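You operate a simulated robot arm through the tools that you are given. There is no shell and no other tool.

You run a simulated robot arm. Do the job below in one go: nothing can be reset, and whatever is moved stays where it is left.

## Task
Wind the white spool back to 5 turns, then test it.
Fine: it ends in the blue dock; wire brake on Firm before the crank turns; free the green lever to lift the spool out; press Test; the tester's dial and switch, the orange winder button and the other spools stay.

The check looks at the end state, three seconds after you hand in, the way a careful person would. Anything else that was tipped, shoved, dropped, spilled or broken makes it a failure.

## Robot
A 6-joint arm with a two-finger gripper, fixed in place. Base frame: the origin is on the floor under the middle of its stand, x ahead of it, y to its left, z up; the work surface is at about z = 81.5. Units: cm, rad, N and s.
It reaches about 157.2 cm from its shoulder. Its first joint turns from -2.897 to 2.897 rad. Payload 2.45 kg.
Tool frame: the origin (TCP) lies between the finger pads and is the grasp point; the fingertips stand 2 cm ahead of it; z points along the fingers, y is the line along which they close. The gripper opens to 14 cm; its body begins 16.8 cm behind the TCP.
Orientation is that of the tool frame in the base frame, as a unit quaternion [x, y, z, w]. With the fingers straight down and closing along the base's y, the tool's x points along the base's -x, its y along +y and its z along -z.

## Interface
- The arm moves only by the tool move_arm. Its argument "plan" is a list of rows, each a list of 3 entries, a list of its own where there are three numbers: the shift along the base's x, y, z in units of 400 mm (1.0 is 400 mm), then the turn, a rotation vector about the base's x, y, z in units of 90 degrees (1.0 is 90 degrees), then the finger opening in cm, from 0 to 14. In form: [[[tx, ty, tz], [ax, ay, az], jaw], ...]. A call has 1 to 20 rows; each row is the pose to reach, as a shift and turn from the pose commanded when the call began. A call with a number of a shift or a turn outside -1 to 1 is refused whole. Each row takes 0.2 s and may step no farther than 5 cm and 0.15 rad from the row before; otherwise, or with a gripper value out of range, the whole call is refused. A pose out of reach is approached as far as the arm can. The call stops where the force on the tool passes 40 N (or 10 N more than at its start, if that is more) or the arm is blocked; 0.2 s more then pass. The fingers move at their own pace (about 4.5 cm/s each) and stop on an object; they squeeze with about 39 N. The grip force told is the motor's: it shows also when the fingers shut on nothing. Time passes only in rows, and 0.2 s behind the last, so rows that repeat a pose let the fingers close. The reply holds the time, the measured pose of the TCP, the force on the tool along the base axes, the opening and the grip force, in the units named above and with some noise, with the torque about the TCP (base axes, N m) and any sound that the robot's microphone picked up.
- Cameras (640 x 400 px; columns grow to the right, rows downward): "scene" is fixed at [39.78, 50.08, 155.93]; the picture's right is [-0.56, -0.83, 0.00], its down [-0.58, 0.39, -0.72] and it looks along [0.60, -0.40, -0.70] (base axes); focal length 323 px, centre (320, 200). "wrist" rides on the gripper at [7.8, 1.1, -20.9] in the tool frame; the picture's right is [-0.14, 0.99, 0.00], its down [-0.92, -0.13, -0.37] and it looks along [-0.37, -0.05, 0.93] (tool axes); focal length 280 px, centre (320, 200). There is no depth. A picture from a camera that has moved, and an enlarged one, comes with that camera's place and axes in the base frame and with its lens.
- snapshot(camera): a new picture of that camera. The clock stands still meanwhile.
- inspect(camera, box): a new picture of the part [left, top, right, bottom] of that camera's present view, enlarged. The clock stands still meanwhile.
- close_job(): hands the job in; it is judged then, once.

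Nothing tells you positions but the pictures and the camera data. Unless the task says otherwise, let go and move clear before handing in.

The tools are called after ">>>" as a command line: name --argument value ..., lists and objects as JSON in quotes. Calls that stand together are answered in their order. move_arm: Moves the arm, as the interface text tells. Its arguments: {"type":"object","properties":{"plan":{"type":"array"}},"required":["plan"]} The other tools are called the same way: snapshot (camera) takes a picture; inspect (camera, box) takes an enlarged picture of a part of a camera's view; close_job () hands the job in.

At the start:

```text
time: 0.0
position: [68.81, 2.09, 127.02]
tcp_rot: [0.0, 1.0, 0.0, 0.0]
ft_force: [0.5, 0.4, 0.3]
torque: [0.02, 0.04, -0.02]
width: 13.99
grip_force: 0.1
```

scene: 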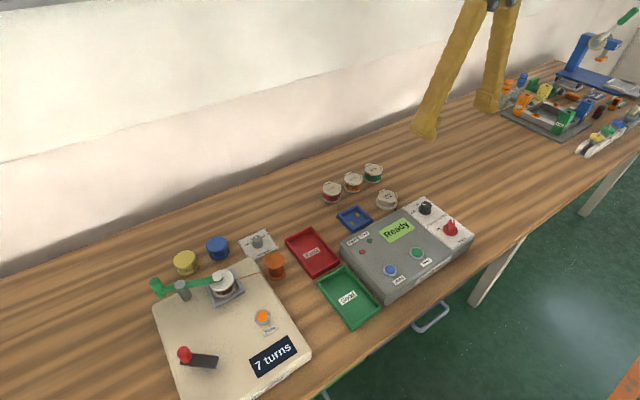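
wrist: 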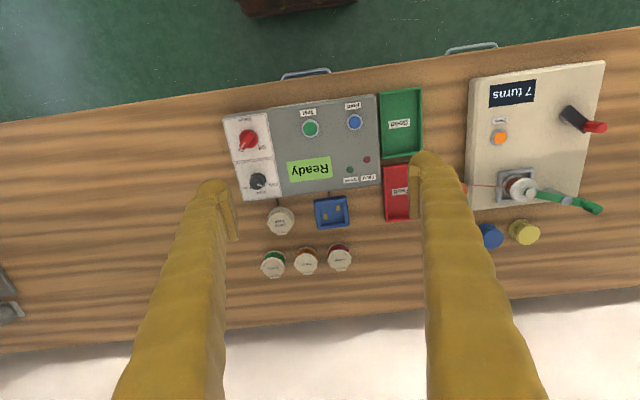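

I see a winder board with a white spool held by a green lever, a red-knobbed crank and a "7 turns" display, and beside it a tester with a blue dock. I'll look at each area enlarged first.

>>> inspect --camera "scene" --box '[130, 220, 330, 400]'

>>> inspect --camera "scene" --box '[280, 150, 480, 330]'

>>> inspect --camera "wrist" --box '[450, 50, 630, 260]'

>>> inspect --camera "wrist" --box '[210, 80, 450, 290]'

```text
2.22 times, centred on (230, 310) of scene
camera zoom: at [39.78, 50.08, 155.93], right [-0.56, -0.83, 0.0], down [-0.58, 0.39, -0.72], along [0.6, -0.4, -0.7], focal length 718 px, centre (520, -44)
```

zoom: 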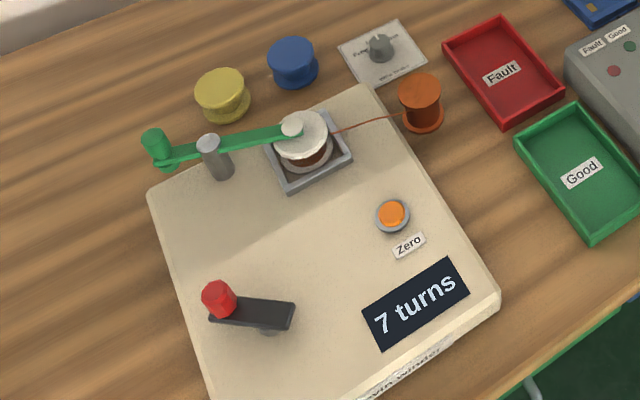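

```text
2.22 times, centred on (380, 240) of scene
camera zoom: at [39.78, 50.08, 155.93], right [-0.56, -0.83, 0.0], down [-0.58, 0.39, -0.72], along [0.6, -0.4, -0.7], focal length 718 px, centre (187, 111)
```

zoom: 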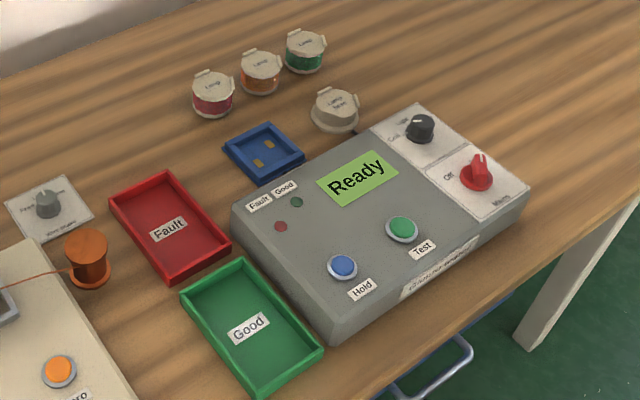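

```text
1.90 times, centred on (540, 155) of wrist
camera zoom: at [60.76, 3.19, 147.88], right [0.14, 0.99, 0.0], down [0.92, -0.13, 0.37], along [0.37, -0.05, -0.93], focal length 534 px, centre (-99, 286)
```

zoom: 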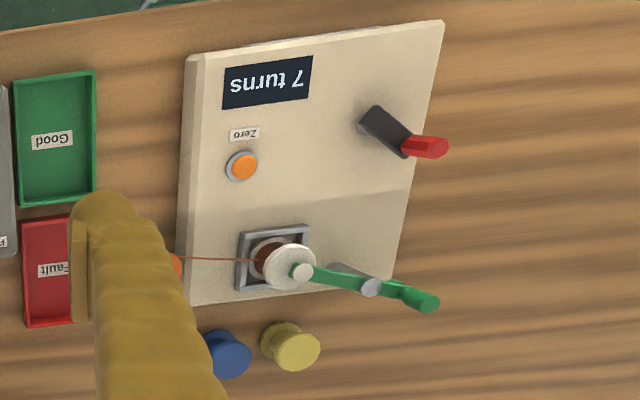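

```text
1.90 times, centred on (330, 185) of wrist
camera zoom: at [60.76, 3.19, 147.88], right [0.14, 0.99, 0.0], down [0.92, -0.13, 0.37], along [0.37, -0.05, -0.93], focal length 534 px, centre (301, 229)
```

zoom: 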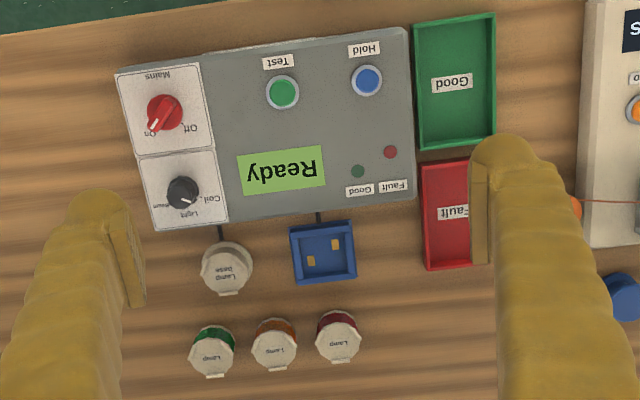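

The winder sits around x 70–95, y 35–60, and the brake plate with its grey knob near (98, 33). I'll move the wrist camera over the winder for a better look.

>>> move_arm --plan '[[[0, 0.11, 0], [0, 0, 0], 14], [[0, 0.22, 0], [0, 0, 0], 14], [[0, 0.33, 0], [0, 0, 0], 14], [[0, 0.44, 0], [0, 0, 0], 14], [[0, 0.55, 0], [0, 0, 0], 14], [[0, 0.66, 0], [0, 0, 0], 14], [[0, 0.77, 0], [0, 0, 0], 14], [[0, 0.88, 0], [0, 0, 0], 14], [[0, 0.97, 0], [0, 0, 0], 14], [[0, 0.97, 0], [0, 0, 0], 14]]'

```text
time: 2.2
position: [68.74, 40.93, 127.15]
tcp_rot: [0.0, 1.0, -0.001, 0.0]
ft_force: [0.4, -0.1, -1.1]
torque: [-0.02, 0.03, 0.01]
width: 13.99
grip_force: 0.1
```

The arm is now over the winder region, clear above everything. I take new pictures to locate things.

>>> snapshot --camera "wrist"

>>> snapshot --camera "scene"

>>> inspect --camera "wrist" --box '[220, 60, 440, 200]'

>>> inspect --camera "wrist" --box '[220, 150, 440, 290]'

```text
taken
camera wrist: at [60.72, 42.05, 147.97], right [0.14, 0.99, 0.0], down [0.92, -0.13, 0.37], along [0.37, -0.05, -0.93], focal length 280 px, centre (320, 200)
```

wrist: 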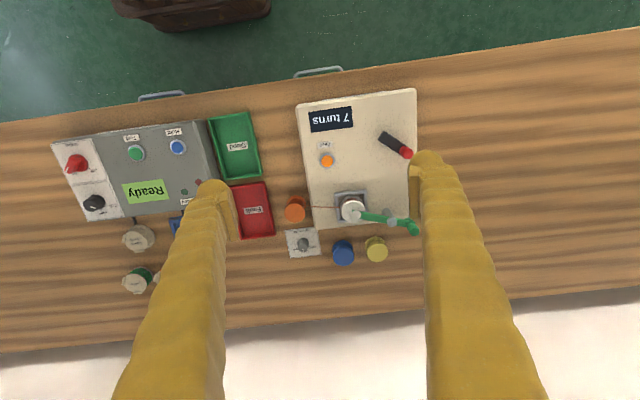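

```text
taken
```

scene: 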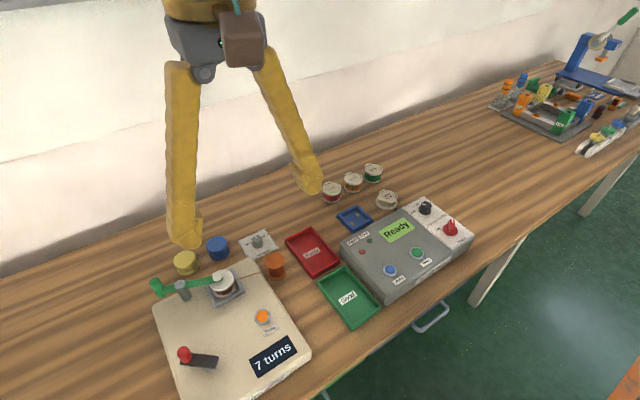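

```text
2.86 times, centred on (330, 130) of wrist
camera zoom: at [60.72, 42.05, 147.97], right [0.14, 0.99, 0.0], down [0.92, -0.13, 0.37], along [0.37, -0.05, -0.93], focal length 801 px, centre (291, 400)
```

zoom: 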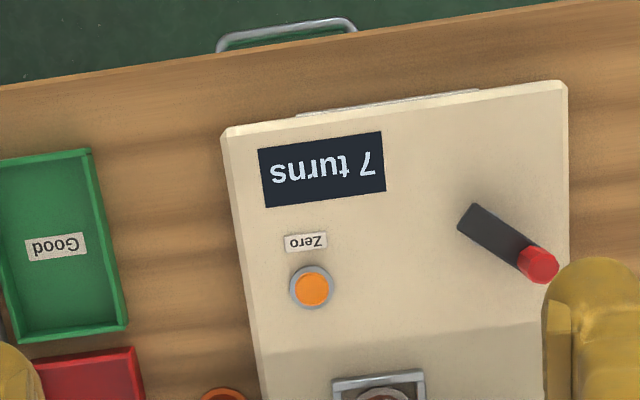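

```text
2.86 times, centred on (330, 220) of wrist
camera zoom: at [60.72, 42.05, 147.97], right [0.14, 0.99, 0.0], down [0.92, -0.13, 0.37], along [0.37, -0.05, -0.93], focal length 801 px, centre (291, 143)
```

zoom: 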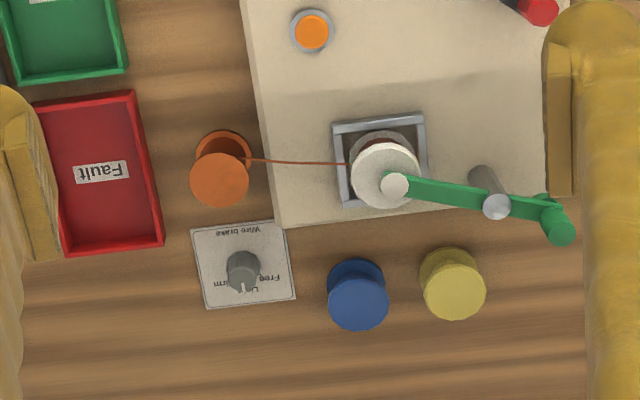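

The brake plate reads Free / Light / Firm with a grey knob. I zoom in further to read the pointer and angles.

>>> inspect --camera "scene" --box '[230, 220, 290, 262]'

>>> inspect --camera "wrist" --box '[280, 220, 330, 265]'

>>> inspect --camera "scene" --box '[140, 255, 260, 320]'

>>> inspect --camera "scene" --box '[150, 320, 250, 390]'

>>> inspect --camera "scene" --box '[320, 190, 420, 260]'

```text
9.52 times, centred on (260, 241) of scene
camera zoom: at [39.78, 50.08, 155.93], right [-0.56, -0.83, 0.0], down [-0.58, 0.39, -0.72], along [0.6, -0.4, -0.7], focal length 3079 px, centre (891, -190)
```

zoom: 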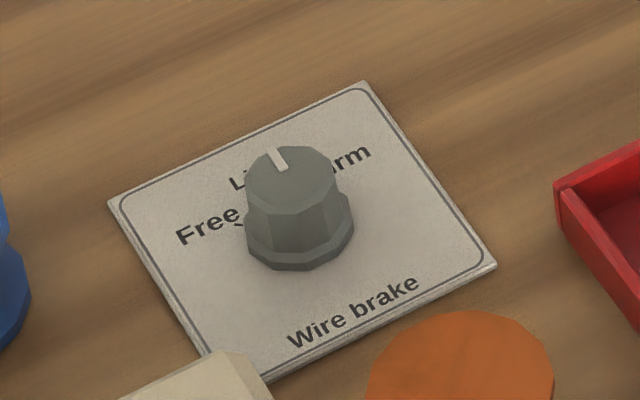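

```text
8.89 times, centred on (305, 242) of wrist
camera zoom: at [60.72, 42.05, 147.97], right [0.14, 0.99, 0.0], down [0.92, -0.13, 0.37], along [0.37, -0.05, -0.93], focal length 2492 px, centre (453, -178)
```

zoom: 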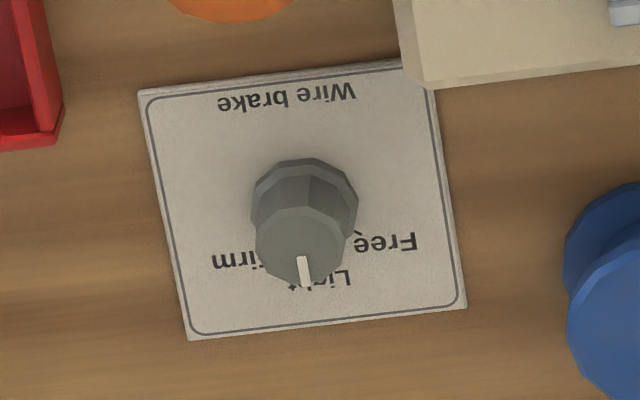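

```text
5.33 times, centred on (200, 288) of scene
camera zoom: at [39.78, 50.08, 155.93], right [-0.56, -0.83, 0.0], down [-0.58, 0.39, -0.72], along [0.6, -0.4, -0.7], focal length 1724 px, centre (960, -267)
```

zoom: 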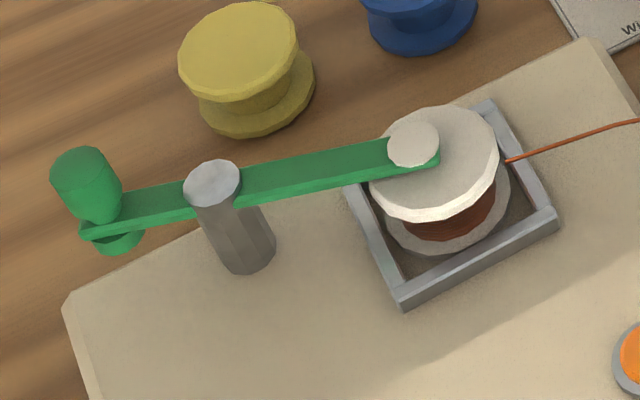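

```text
5.71 times, centred on (200, 355) of scene
camera zoom: at [39.78, 50.08, 155.93], right [-0.56, -0.83, 0.0], down [-0.58, 0.39, -0.72], along [0.6, -0.4, -0.7], focal length 1848 px, centre (1006, -686)
```

zoom: 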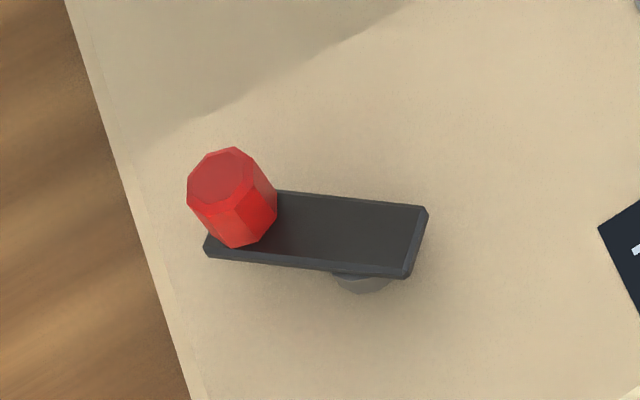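

```text
5.71 times, centred on (370, 225) of scene
camera zoom: at [39.78, 50.08, 155.93], right [-0.56, -0.83, 0.0], down [-0.58, 0.39, -0.72], along [0.6, -0.4, -0.7], focal length 1848 px, centre (34, 57)
```

zoom: 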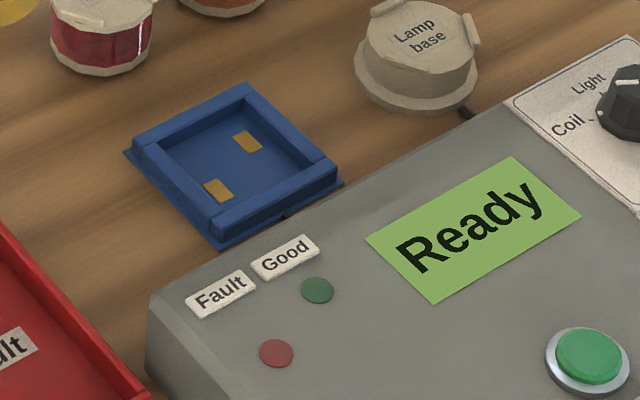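

Brake pointer is on Light; Firm is about 50° clockwise from above. I estimate the knob at about (98.7, 32.2, top 84.4), spool top at (88.5, 45.7, 88.3) and crank knob top at (76.2, 58.6, 89.7). I'll hover over the brake knob and look closer.

>>> move_arm --plan '[[[0.083, -0.024, -0.064], [0, 0, 0], 12], [[0.166, -0.048, -0.128], [0, 0, 0], 10], [[0.249, -0.072, -0.192], [0, 0, 0], 8], [[0.332, -0.097, -0.256], [0, 0, 0], 6], [[0.415, -0.121, -0.32], [0, 0, 0], 6], [[0.498, -0.145, -0.384], [0, 0, 0], 6], [[0.581, -0.169, -0.448], [0, 0, 0], 6], [[0.664, -0.193, -0.512], [0, 0, 0], 6], [[0.745, -0.217, -0.575], [0, 0, 0], 6], [[0.745, -0.217, -0.575], [0, 0, 0], 6]]'

>>> snapshot --camera "wrist"

>>> snapshot --camera "scene"

```text
time: 4.4
position: [98.54, 32.22, 103.97]
tcp_rot: [0.0, 1.0, 0.0, 0.0]
ft_force: [-0.2, -0.6, 0.4]
torque: [0.02, 0.02, -0.01]
width: 6.0
grip_force: 0.1
```

```text
taken
camera wrist: at [90.52, 33.33, 124.88], right [0.14, 0.99, 0.0], down [0.92, -0.13, 0.37], along [0.37, -0.05, -0.93], focal length 280 px, centre (320, 200)
```

wrist: 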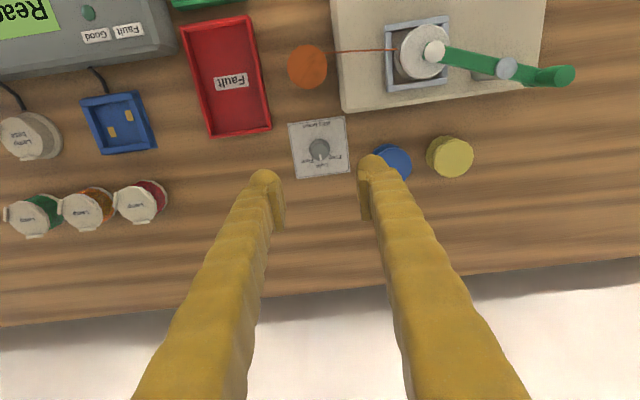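

```text
taken
```

scene: 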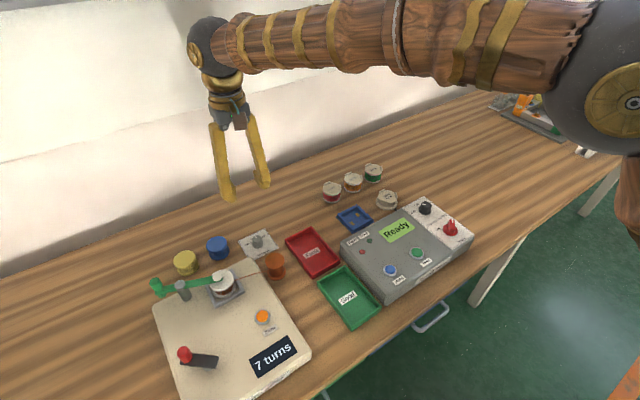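

>>> inspect --camera "wrist" --box '[280, 105, 360, 190]'

>>> inspect --camera "wrist" --box '[360, 0, 600, 180]'

>>> inspect --camera "wrist" --box '[0, 60, 180, 240]'

```text
4.71 times, centred on (320, 148) of wrist
camera zoom: at [90.52, 33.33, 124.88], right [0.14, 0.99, 0.0], down [0.92, -0.13, 0.37], along [0.37, -0.05, -0.93], focal length 1320 px, centre (320, 447)
```

zoom: 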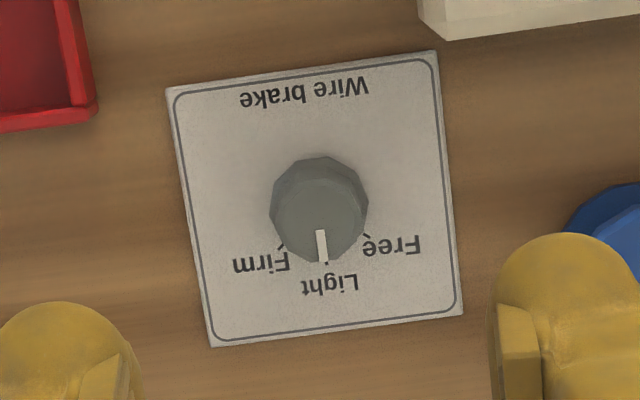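

```text
2.22 times, centred on (480, 90) of wrist
camera zoom: at [90.52, 33.33, 124.88], right [0.14, 0.99, 0.0], down [0.92, -0.13, 0.37], along [0.37, -0.05, -0.93], focal length 623 px, centre (-36, 444)
```

zoom: 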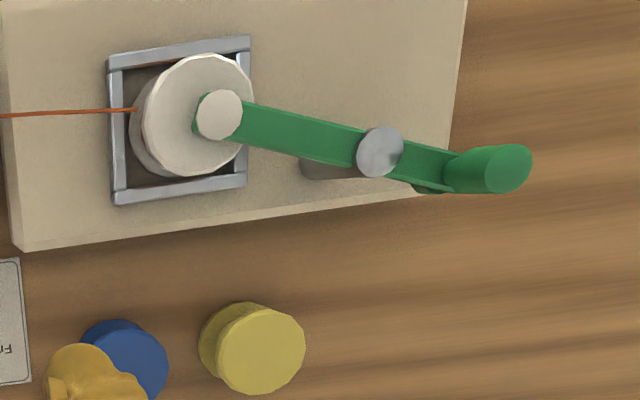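

```text
2.22 times, centred on (90, 150) of wrist
camera zoom: at [90.52, 33.33, 124.88], right [0.14, 0.99, 0.0], down [0.92, -0.13, 0.37], along [0.37, -0.05, -0.93], focal length 623 px, centre (831, 311)
```

zoom: 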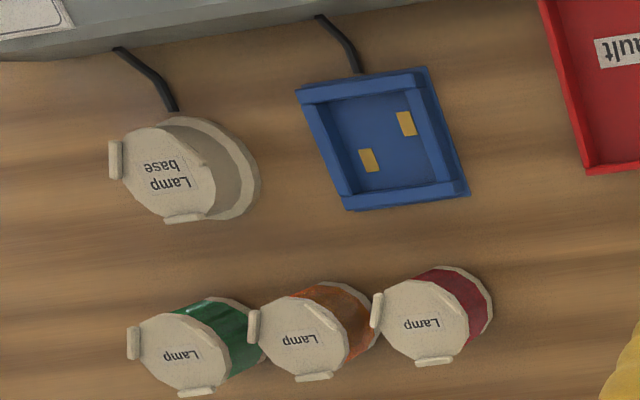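

The brake knob centre is at about (99.1, 32.1), base on the plate near z 82. I descend around it with a 6 cm opening.

>>> move_arm --plan '[[[0.012, -0.003, -0.1], [0, 0, 0], 6], [[0.012, -0.003, -0.2], [0, 0, 0], 6], [[0.012, -0.003, -0.3], [0, 0, 0], 6], [[0.012, -0.003, -0.39], [0, 0, 0], 6], [[0.012, -0.003, -0.44], [0, 0, 0], 6], [[0.012, -0.003, -0.46], [0, 0, 0], 6], [[0.012, -0.003, -0.475], [0, 0, 0], 6], [[0.012, -0.003, -0.475], [0, 0, 0], 6]]'

>>> snapshot --camera "wrist"

>>> inspect --camera "wrist" --box '[260, 130, 380, 230]'

>>> inspect --camera "scene" --box '[190, 180, 330, 290]'

```text
time: 6.2
position: [99.03, 32.0, 85.0]
tcp_rot: [0.0, 1.0, -0.001, 0.0]
ft_force: [-0.1, -0.3, -0.2]
torque: [-0.02, -0.01, 0.03]
width: 6.01
grip_force: 0.1
```

```text
taken
camera wrist: at [91.03, 33.19, 105.9], right [0.14, 0.99, 0.0], down [0.92, -0.13, 0.37], along [0.37, -0.05, -0.93], focal length 280 px, centre (320, 200)
```

wrist: 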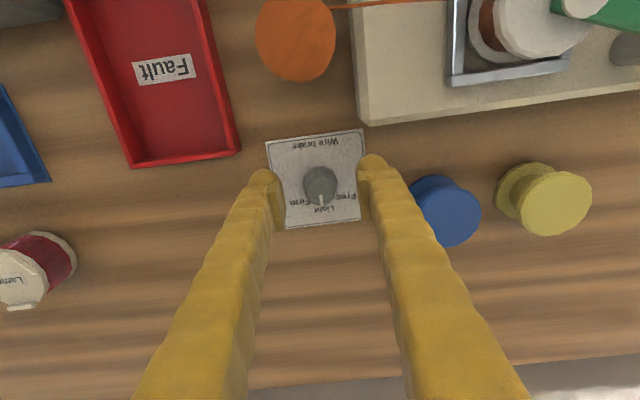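

```text
4.00 times, centred on (320, 180) of wrist
camera zoom: at [91.03, 33.19, 105.9], right [0.14, 0.99, 0.0], down [0.92, -0.13, 0.37], along [0.37, -0.05, -0.93], focal length 1122 px, centre (320, 280)
```

zoom: 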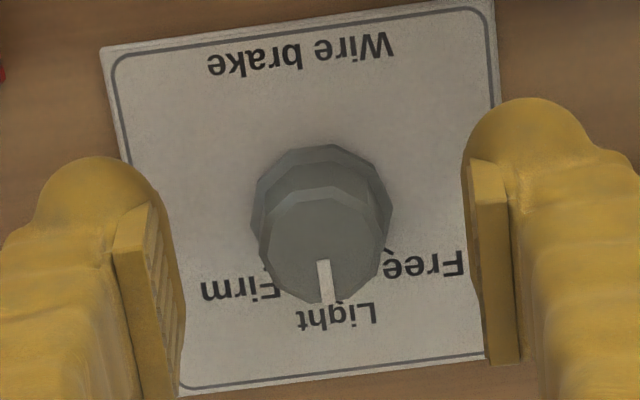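

```text
3.64 times, centred on (260, 235) of scene
camera zoom: at [39.78, 50.08, 155.93], right [-0.56, -0.83, 0.0], down [-0.58, 0.39, -0.72], along [0.6, -0.4, -0.7], focal length 1176 px, centre (538, 73)
```

zoom: 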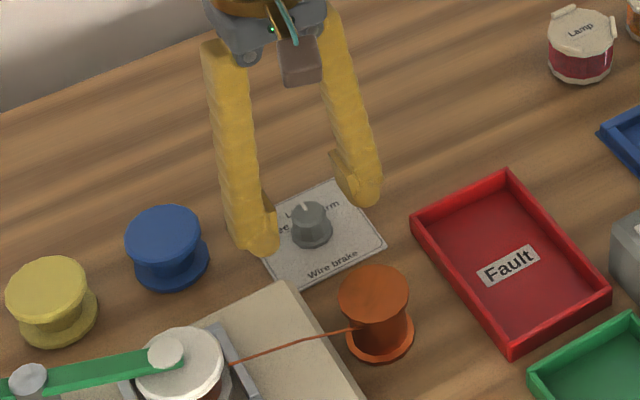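

The fingers straddle the knob with it centred. I lower the last bit and close on it.

>>> move_arm --plan '[[[-0.002, 0.003, -0.008], [0, 0, 0], 6], [[-0.002, 0.003, -0.015], [0, 0, 0], 6], [[-0.002, 0.003, -0.015], [0, 0, 0], 4], [[-0.002, 0.003, -0.015], [0, 0, 0], 3], [[-0.002, 0.003, -0.015], [0, 0, 0], 2.4], [[-0.002, 0.003, -0.015], [0, 0, 0], 2.4]]'

```text
time: 7.5
position: [99.1, 32.25, 84.9]
tcp_rot: [-0.001, 1.0, 0.001, 0.003]
ft_force: [-1.4, -3.2, 11.6]
torque: [-0.27, 0.0, 0.0]
width: 2.52
grip_force: 0.8
stopped in row 6: the force on the tool passed its limit at 43 N (the readings are from after the stop); the commanded pose is now the measured one
```

>>> inspect --camera "wrist" --box '[260, 130, 380, 230]'

>>> inspect --camera "scene" --box '[210, 200, 310, 270]'

```text
4.00 times, centred on (320, 180) of wrist
camera zoom: at [90.98, 33.33, 105.77], right [0.14, 0.99, 0.0], down [0.92, -0.13, 0.37], along [0.37, -0.05, -0.93], focal length 1122 px, centre (320, 280)
```

zoom: 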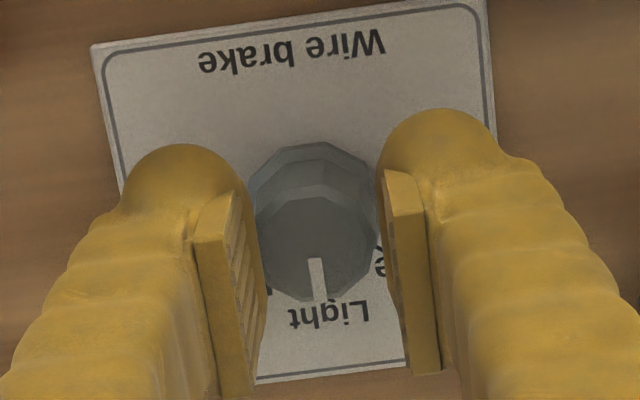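

```text
5.71 times, centred on (260, 235) of scene
camera zoom: at [39.78, 50.08, 155.93], right [-0.56, -0.83, 0.0], down [-0.58, 0.39, -0.72], along [0.6, -0.4, -0.7], focal length 1848 px, centre (663, 0)
```

zoom: 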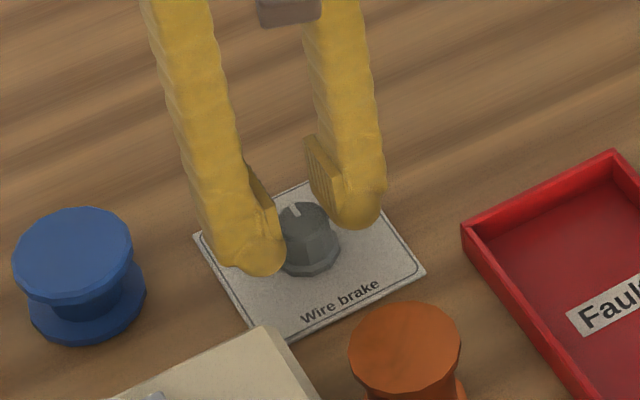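

The fingers slid up the knob's base collar, which tripped the limit; the knob itself is untouched. I'll squeeze now from the slightly higher height.

>>> move_arm --plan '[[[-0.002, -0.001, 0.004], [0, 0, 0], 2.3], [[-0.002, -0.001, 0.004], [0, 0, 0], 1.8], [[-0.002, -0.001, 0.004], [0, 0, 0], 1.2], [[-0.002, -0.001, 0.004], [0, 0, 0], 1.0]]'

```text
time: 8.6
position: [99.01, 32.28, 84.9]
tcp_rot: [-0.001, 1.0, 0.0, 0.003]
ft_force: [0.1, -2.9, 19.3]
torque: [-0.36, -0.08, -0.01]
width: 1.23
grip_force: 1.8
```

>>> inspect --camera "wrist" --box '[260, 130, 380, 230]'

>>> inspect --camera "scene" --box '[210, 200, 310, 270]'

```text
4.00 times, centred on (320, 180) of wrist
camera zoom: at [90.91, 33.3, 105.86], right [0.14, 0.99, 0.0], down [0.92, -0.13, 0.37], along [0.37, -0.05, -0.93], focal length 1122 px, centre (320, 280)
```

zoom: 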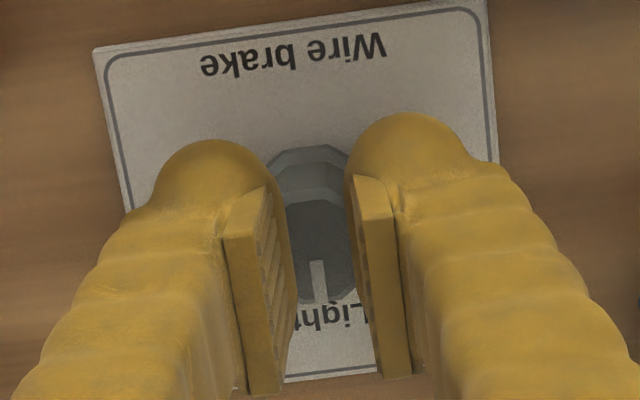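

```text
5.71 times, centred on (260, 235) of scene
camera zoom: at [39.78, 50.08, 155.93], right [-0.56, -0.83, 0.0], down [-0.58, 0.39, -0.72], along [0.6, -0.4, -0.7], focal length 1848 px, centre (663, 0)
```

zoom: 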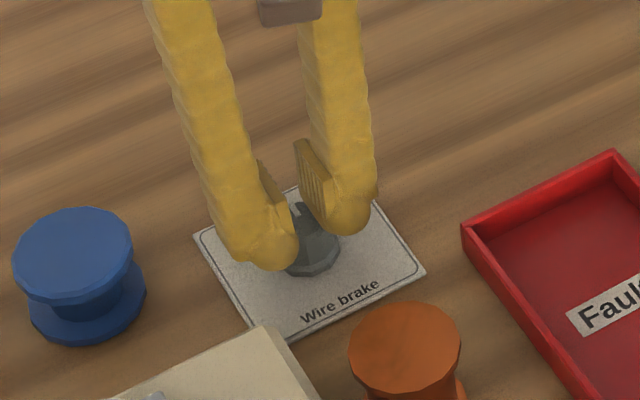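

The fingertips slid over the knob's tapered top, so the knob is lower than I took it to be. I open, and check before lowering further.

>>> move_arm --plan '[[[0, 0, 0.01], [0, 0, 0], 2.5], [[0, 0, 0.02], [0, 0, 0], 4], [[0, 0, 0.02], [0, 0, 0], 5], [[0, 0, 0.02], [0, 0, 0], 5], [[0, 0, 0.02], [0, 0, 0], 5]]'

>>> inspect --camera "wrist" --box '[260, 130, 380, 230]'

>>> inspect --camera "scene" --box '[210, 200, 310, 270]'

```text
time: 9.8
position: [99.09, 32.37, 85.73]
tcp_rot: [-0.001, 1.0, 0.001, 0.003]
ft_force: [0.4, -1.0, -0.4]
torque: [-0.01, 0.03, -0.03]
width: 5.02
grip_force: 0.0
```

```text
4.00 times, centred on (320, 180) of wrist
camera zoom: at [90.9, 33.3, 106.57], right [0.14, 0.99, 0.0], down [0.92, -0.13, 0.37], along [0.37, -0.05, -0.93], focal length 1122 px, centre (320, 280)
```

zoom: 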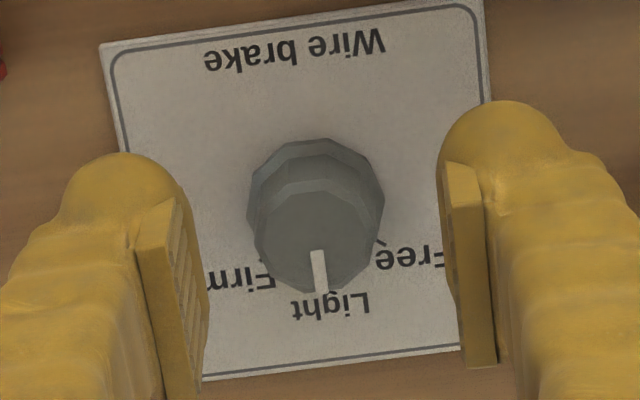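

```text
5.71 times, centred on (260, 235) of scene
camera zoom: at [39.78, 50.08, 155.93], right [-0.56, -0.83, 0.0], down [-0.58, 0.39, -0.72], along [0.6, -0.4, -0.7], focal length 1848 px, centre (663, 0)
```

zoom: 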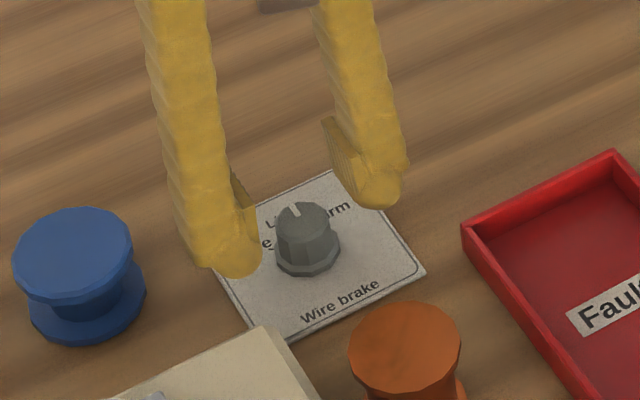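

The pads seem to end about 1 cm ahead of the TCP, so they need to go deeper. I'll lower to where the fingertips sit just above the plate, watching the force.

>>> move_arm --plan '[[[0.003, 0.002, -0.015], [0, 0.004, 0], 5], [[0.003, 0.002, -0.03], [0, 0.004, 0], 5], [[0.003, 0.002, -0.036], [0, 0.004, 0], 5], [[0.003, 0.002, -0.041], [0, 0.004, 0], 5], [[0.003, 0.002, -0.045], [0, 0.004, 0], 5], [[0.003, 0.002, -0.045], [0, 0.004, 0], 5]]'

>>> inspect --camera "wrist" --box '[260, 130, 380, 230]'

>>> inspect --camera "scene" --box '[210, 200, 310, 270]'

```text
time: 11.2
position: [99.19, 32.2, 83.85]
tcp_rot: [0.0, 1.0, 0.001, -0.001]
ft_force: [0.4, -0.5, -0.1]
torque: [0.0, -0.03, 0.0]
width: 5.0
grip_force: 0.0
```

```text
4.00 times, centred on (320, 180) of wrist
camera zoom: at [91.15, 33.4, 104.82], right [0.14, 0.99, 0.0], down [0.92, -0.13, 0.37], along [0.36, -0.05, -0.93], focal length 1122 px, centre (320, 280)
```

zoom: 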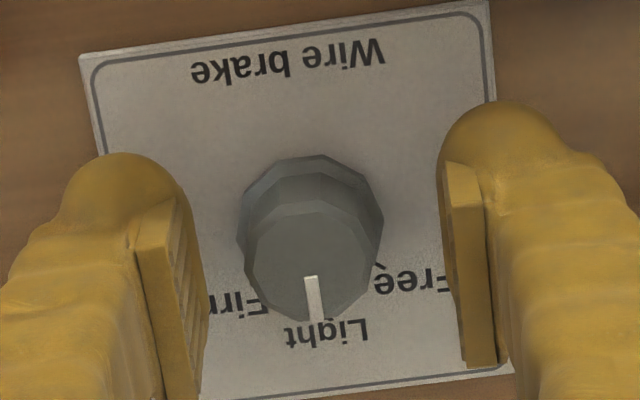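

```text
5.71 times, centred on (260, 235) of scene
camera zoom: at [39.78, 50.08, 155.93], right [-0.56, -0.83, 0.0], down [-0.58, 0.39, -0.72], along [0.6, -0.4, -0.7], focal length 1848 px, centre (663, 0)
```

zoom: 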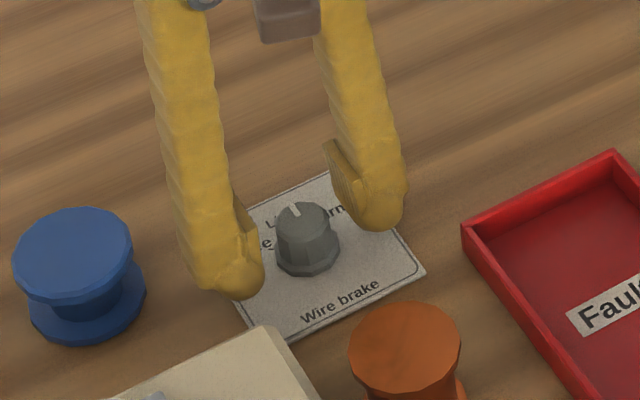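

No contact yet, and the knob sits between the pads. I close in now.

>>> move_arm --plan '[[[0.003, -0.002, 0], [0, 0, 0], 4], [[0.003, -0.002, 0], [0, 0, 0], 3], [[0.003, -0.002, 0], [0, 0, 0], 2.5], [[0.003, -0.002, 0], [0, 0, 0], 2.0], [[0.003, -0.002, 0], [0, 0, 0], 2.0]]'

>>> inspect --camera "wrist" --box '[260, 130, 380, 230]'

```text
time: 12.3
position: [99.24, 31.95, 83.84]
tcp_rot: [0.0, 1.0, 0.0, -0.001]
ft_force: [0.2, -33.0, 1.2]
torque: [-0.31, -0.01, -0.07]
width: 3.28
grip_force: 35.9
```

```text
4.00 times, centred on (320, 180) of wrist
camera zoom: at [91.3, 33.16, 104.82], right [0.14, 0.99, 0.0], down [0.92, -0.13, 0.37], along [0.36, -0.05, -0.93], focal length 1122 px, centre (320, 280)
```

zoom: 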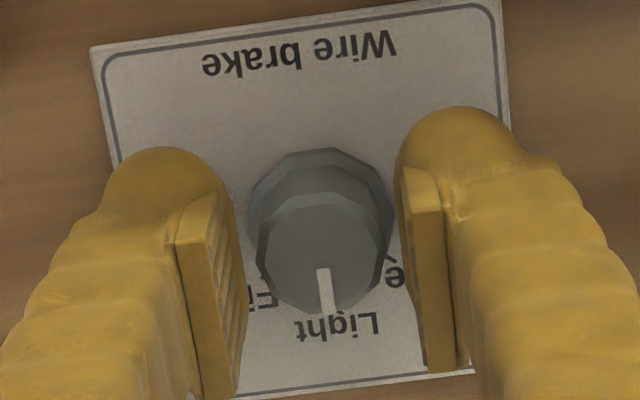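

The knob is gripped (3.28 cm); the sideways force says I'm slightly off in y, so I relieve that, then turn clockwise toward Firm.

>>> move_arm --plan '[[[0, -0.004, 0], [0, 0, 0], 2.0], [[0, -0.0065, 0], [0, 0, 0], 2.0], [[0, -0.0065, 0], [0, 0, 0], 2.0]]'

```text
time: 13.2
position: [99.23, 31.96, 83.88]
tcp_rot: [0.0, 1.0, 0.001, 0.0]
ft_force: [6.2, -2.8, -4.8]
torque: [-0.01, -0.13, -0.02]
width: 3.27
grip_force: 44.7
```

Forces are now balanced. I turn the knob clockwise (seen from above) in steps.

>>> move_arm --plan '[[[0, 0, 0], [0, 0, -0.06], 2.0], [[0, 0, 0], [0, 0, -0.12], 2.0], [[0, 0, 0], [0, 0, -0.18], 2.0], [[0, 0, 0], [0, 0, -0.24], 2.0], [[0, 0, 0], [0, 0, -0.3], 2.0], [[0, 0, 0], [0, 0, -0.3], 2.0]]'

>>> inspect --camera "scene" --box '[210, 200, 310, 270]'

>>> inspect --camera "wrist" --box '[260, 130, 380, 230]'

```text
time: 14.4
position: [99.24, 32.21, 83.89]
tcp_rot: [0.223, 0.975, 0.002, 0.0]
ft_force: [0.4, 2.9, -2.7]
torque: [0.0, -0.04, -0.02]
width: 3.27
grip_force: 44.9
stopped in row 6: the force on the tool passed its limit at 42 N (the readings are from after the stop); the commanded pose is now the measured one
```

```text
5.71 times, centred on (260, 235) of scene
camera zoom: at [39.78, 50.08, 155.93], right [-0.56, -0.83, 0.0], down [-0.58, 0.39, -0.72], along [0.6, -0.4, -0.7], focal length 1848 px, centre (663, 0)
```

zoom: 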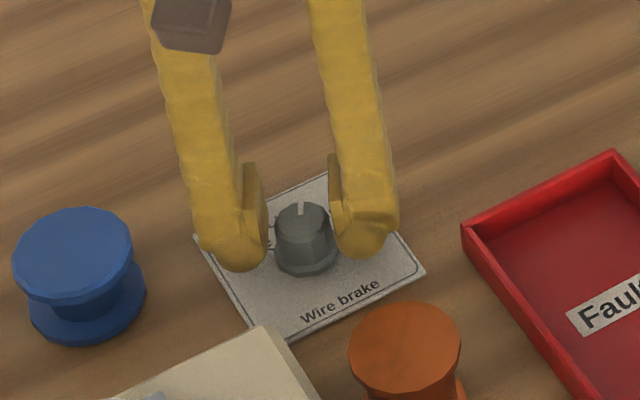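

```text
4.00 times, centred on (320, 180) of wrist
camera zoom: at [92.51, 36.49, 104.81], right [0.56, 0.83, 0.0], down [0.77, -0.52, 0.37], along [0.31, -0.2, -0.93], focal length 1122 px, centre (320, 280)
```

zoom: 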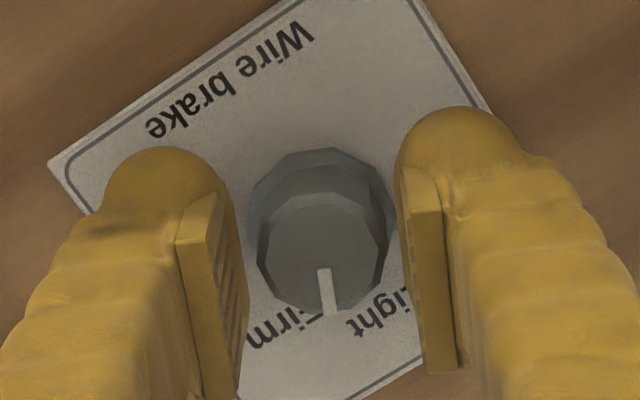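

The knob turned about 26° with the gripper. I continue, rotating about the estimated knob centre.

>>> move_arm --plan '[[[0.0005, 0.0007, 0], [0, 0, -0.05], 2.0], [[0.001, 0.0013, 0], [0, 0, -0.1], 2.0], [[0.0015, 0.002, 0], [0, 0, -0.15], 2.0], [[0.002, 0.0027, 0], [0, 0, -0.2], 2.0], [[0.0027, 0.0033, 0], [0, 0, -0.26], 2.0], [[0.0027, 0.0033, 0], [0, 0, -0.26], 2.0]]'

>>> inspect --camera "scene" --box '[210, 200, 310, 270]'

>>> inspect --camera "wrist" --box '[260, 130, 380, 230]'

```text
time: 15.8
position: [99.27, 32.17, 83.83]
tcp_rot: [0.416, 0.909, 0.001, 0.0]
ft_force: [-11.6, 2.4, 0.0]
torque: [-0.02, 0.1, 0.0]
width: 3.26
grip_force: 44.9
```

```text
5.71 times, centred on (260, 235) of scene
camera zoom: at [39.78, 50.08, 155.93], right [-0.56, -0.83, 0.0], down [-0.58, 0.39, -0.72], along [0.6, -0.4, -0.7], focal length 1848 px, centre (663, 0)
```

zoom: 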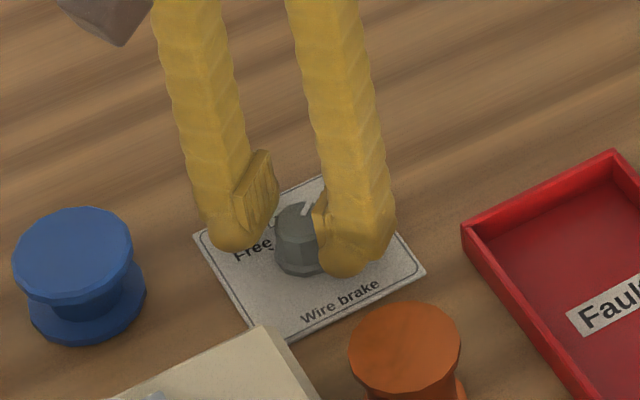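

```text
4.00 times, centred on (320, 180) of wrist
camera zoom: at [94.85, 38.83, 104.82], right [0.84, 0.54, 0.0], down [0.5, -0.78, 0.37], along [0.2, -0.31, -0.93], focal length 1122 px, centre (320, 280)
```

zoom: 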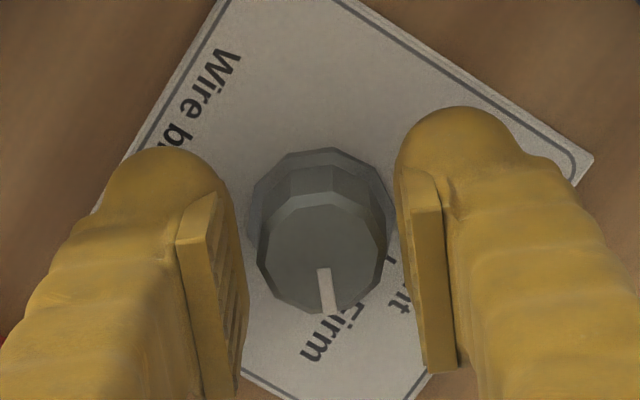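

The pointer is nearly at the Firm mark, perhaps a few degrees short. I turn a few degrees more, watching torque.

>>> move_arm --plan '[[[0.0005, 0.0005, 0], [0, 0, -0.025], 2.0], [[0.0005, 0.0005, 0], [0, 0, -0.045], 2.0], [[0.0005, 0.0005, 0], [0, 0, -0.045], 2.0]]'

>>> inspect --camera "wrist" --box '[260, 130, 380, 230]'

```text
time: 16.6
position: [99.41, 32.15, 83.82]
tcp_rot: [0.448, 0.894, 0.003, -0.001]
ft_force: [-13.5, -13.8, 3.3]
torque: [-0.19, 0.11, 0.27]
width: 3.26
grip_force: 45.2
```

```text
4.00 times, centred on (320, 180) of wrist
camera zoom: at [95.38, 39.09, 104.81], right [0.88, 0.48, 0.0], down [0.45, -0.82, 0.37], along [0.18, -0.32, -0.93], focal length 1122 px, centre (320, 280)
```

zoom: 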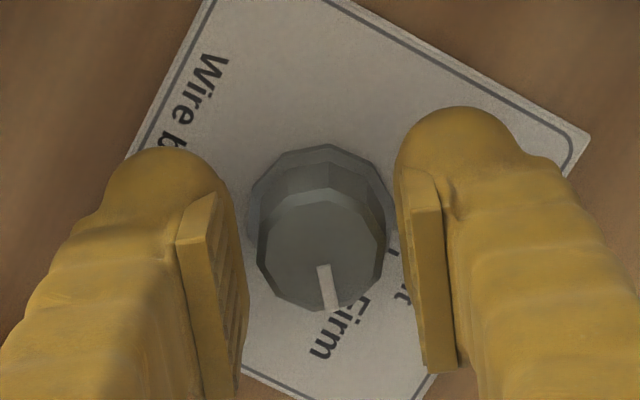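

Torque now resists, which suggests the Firm end stop. I release and rise to verify the pointer.

>>> move_arm --plan '[[[0, 0, 0], [0, 0, 0.015], 2.6], [[0, 0, 0], [0, 0, 0.015], 4.5], [[0, 0, 0], [0, 0, 0.015], 5.5], [[0, 0, 0.05], [0, 0, 0.015], 5.5], [[0, 0, 0.15], [0, 0, 0.05], 5.5], [[0, 0, 0.26], [0, 0, 0.14], 5.5], [[0, 0, 0.37], [0, 0, 0.23], 5.5], [[0, 0, 0.48], [0, 0, 0.32], 5.5], [[0, 0, 0.48], [0, 0, 0.41], 5.5], [[0, 0, 0.48], [0, 0, 0.5], 5.5], [[0, 0, 0.48], [0, 0, 0.59], 5.5], [[0, 0, 0.48], [0, 0, 0.59], 5.5]]'

>>> snapshot --camera "wrist"

>>> inspect --camera "wrist" --box '[280, 105, 360, 190]'

>>> inspect --camera "scene" --box '[230, 220, 290, 262]'

```text
time: 19.2
position: [99.39, 32.21, 103.06]
tcp_rot: [0.002, 1.0, 0.002, -0.001]
ft_force: [-0.7, 0.1, -0.8]
torque: [-0.01, 0.01, 0.01]
width: 5.48
grip_force: 0.0
```

```text
taken
camera wrist: at [91.41, 33.35, 124.03], right [0.14, 0.99, 0.0], down [0.92, -0.13, 0.37], along [0.36, -0.05, -0.93], focal length 280 px, centre (320, 200)
```

wrist: 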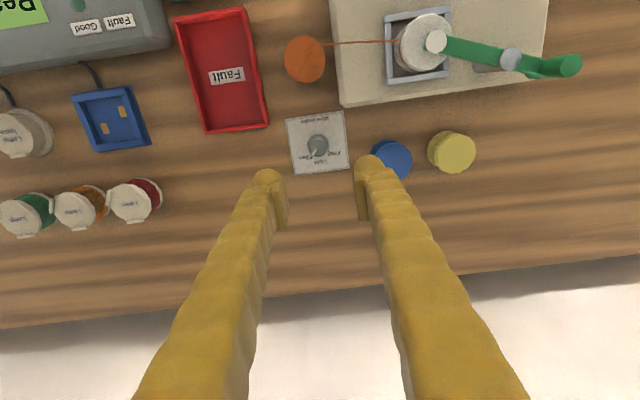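

```text
4.71 times, centred on (320, 148) of wrist
camera zoom: at [91.41, 33.35, 124.03], right [0.14, 0.99, 0.0], down [0.92, -0.13, 0.37], along [0.36, -0.05, -0.93], focal length 1320 px, centre (320, 447)
```

zoom: 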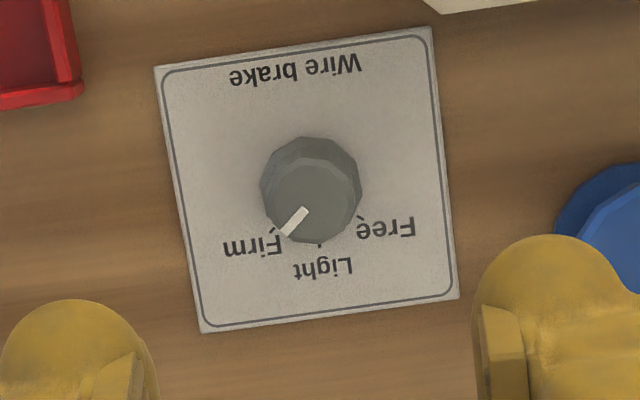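

```text
9.52 times, centred on (260, 241) of scene
camera zoom: at [39.78, 50.08, 155.93], right [-0.56, -0.83, 0.0], down [-0.58, 0.39, -0.72], along [0.6, -0.4, -0.7], focal length 3079 px, centre (891, -190)
```

zoom: 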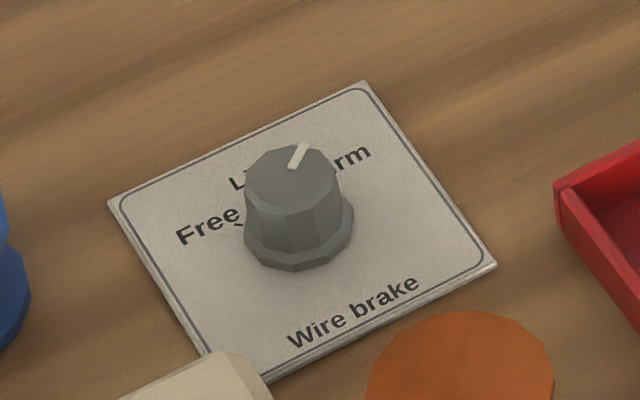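

The brake pointer is squarely on Firm. Next is the crank: I move above the red knob near (76, 58.6) to look closely.

>>> move_arm --plan '[[[0, 0, 0.06], [0, 0, 0], 6], [[-0.04, 0.04, 0.14], [0, 0, 0], 6], [[-0.11, 0.12, 0.175], [0, 0, 0], 6], [[-0.18, 0.2, 0.175], [0, 0, 0], 6], [[-0.25, 0.28, 0.175], [0, 0, 0], 6], [[-0.32, 0.36, 0.175], [0, 0, 0], 6], [[-0.39, 0.44, 0.175], [0, 0, 0], 6], [[-0.46, 0.52, 0.175], [0, 0, 0], 6], [[-0.53, 0.6, 0.175], [0, 0, 0], 6], [[-0.58, 0.66, 0.175], [0, 0, 0], 6], [[-0.58, 0.66, 0.175], [0, 0, 0], 6]]'

>>> snapshot --camera "wrist"

>>> inspect --camera "wrist" --box '[240, 80, 400, 190]'

>>> snapshot --camera "scene"

```text
time: 21.6
position: [76.1, 58.62, 110.17]
tcp_rot: [0.002, 1.0, 0.001, -0.001]
ft_force: [0.2, -0.2, 0.0]
torque: [0.01, 0.01, 0.01]
width: 6.02
grip_force: 0.1
```

```text
taken
camera wrist: at [68.27, 59.74, 131.06], right [0.14, 0.99, 0.0], down [0.92, -0.13, 0.37], along [0.36, -0.05, -0.93], focal length 280 px, centre (320, 200)
```

wrist: 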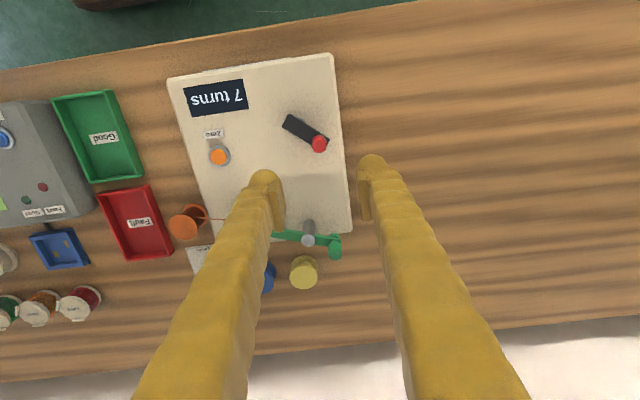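

```text
3.64 times, centred on (320, 135) of wrist
camera zoom: at [68.27, 59.74, 131.06], right [0.14, 0.99, 0.0], down [0.92, -0.13, 0.37], along [0.36, -0.05, -0.93], focal length 1020 px, centre (320, 436)
```

zoom: 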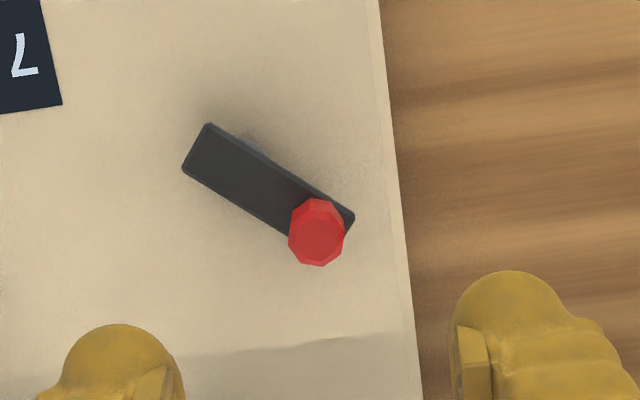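

```text
taken
```

scene: 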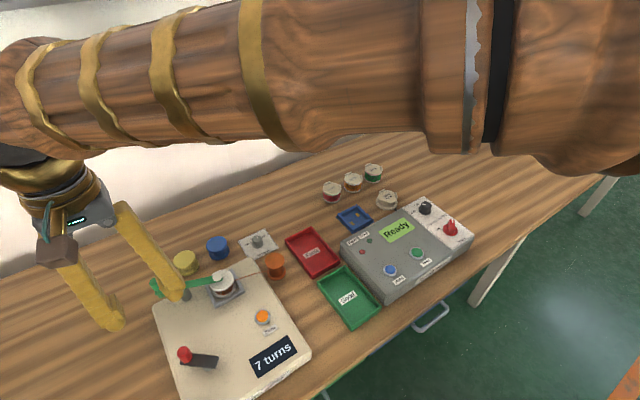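

>>> inspect --camera "wrist" --box '[270, 95, 350, 165]'

>>> inspect --camera "scene" --box '[170, 330, 230, 375]'

```text
5.71 times, centred on (310, 130) of wrist
camera zoom: at [68.27, 59.74, 131.06], right [0.14, 0.99, 0.0], down [0.92, -0.13, 0.37], along [0.36, -0.05, -0.93], focal length 1602 px, centre (377, 600)
```

zoom: 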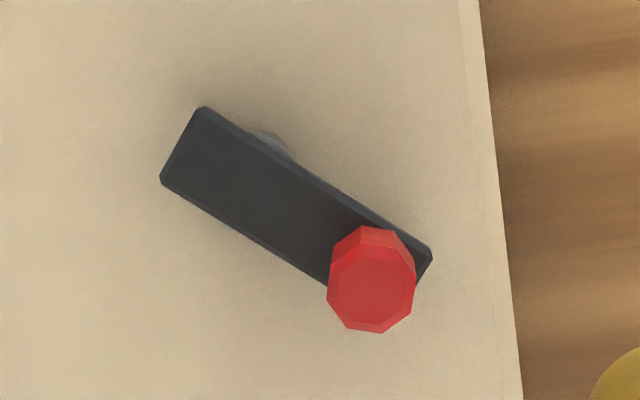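

```text
8.89 times, centred on (200, 352) of scene
camera zoom: at [39.78, 50.08, 155.93], right [-0.56, -0.83, 0.0], down [-0.58, 0.39, -0.72], along [0.6, -0.4, -0.7], focal length 2874 px, centre (1387, -1156)
```

zoom: 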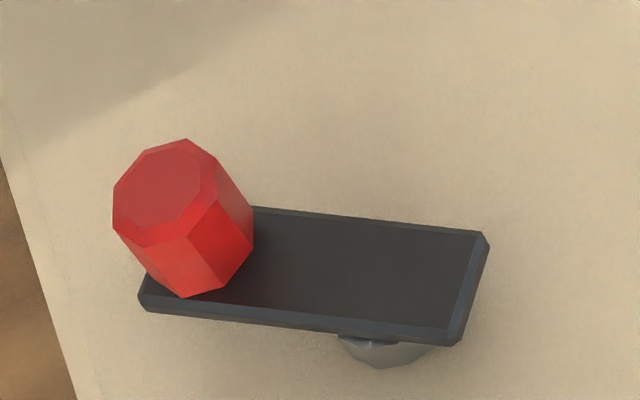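

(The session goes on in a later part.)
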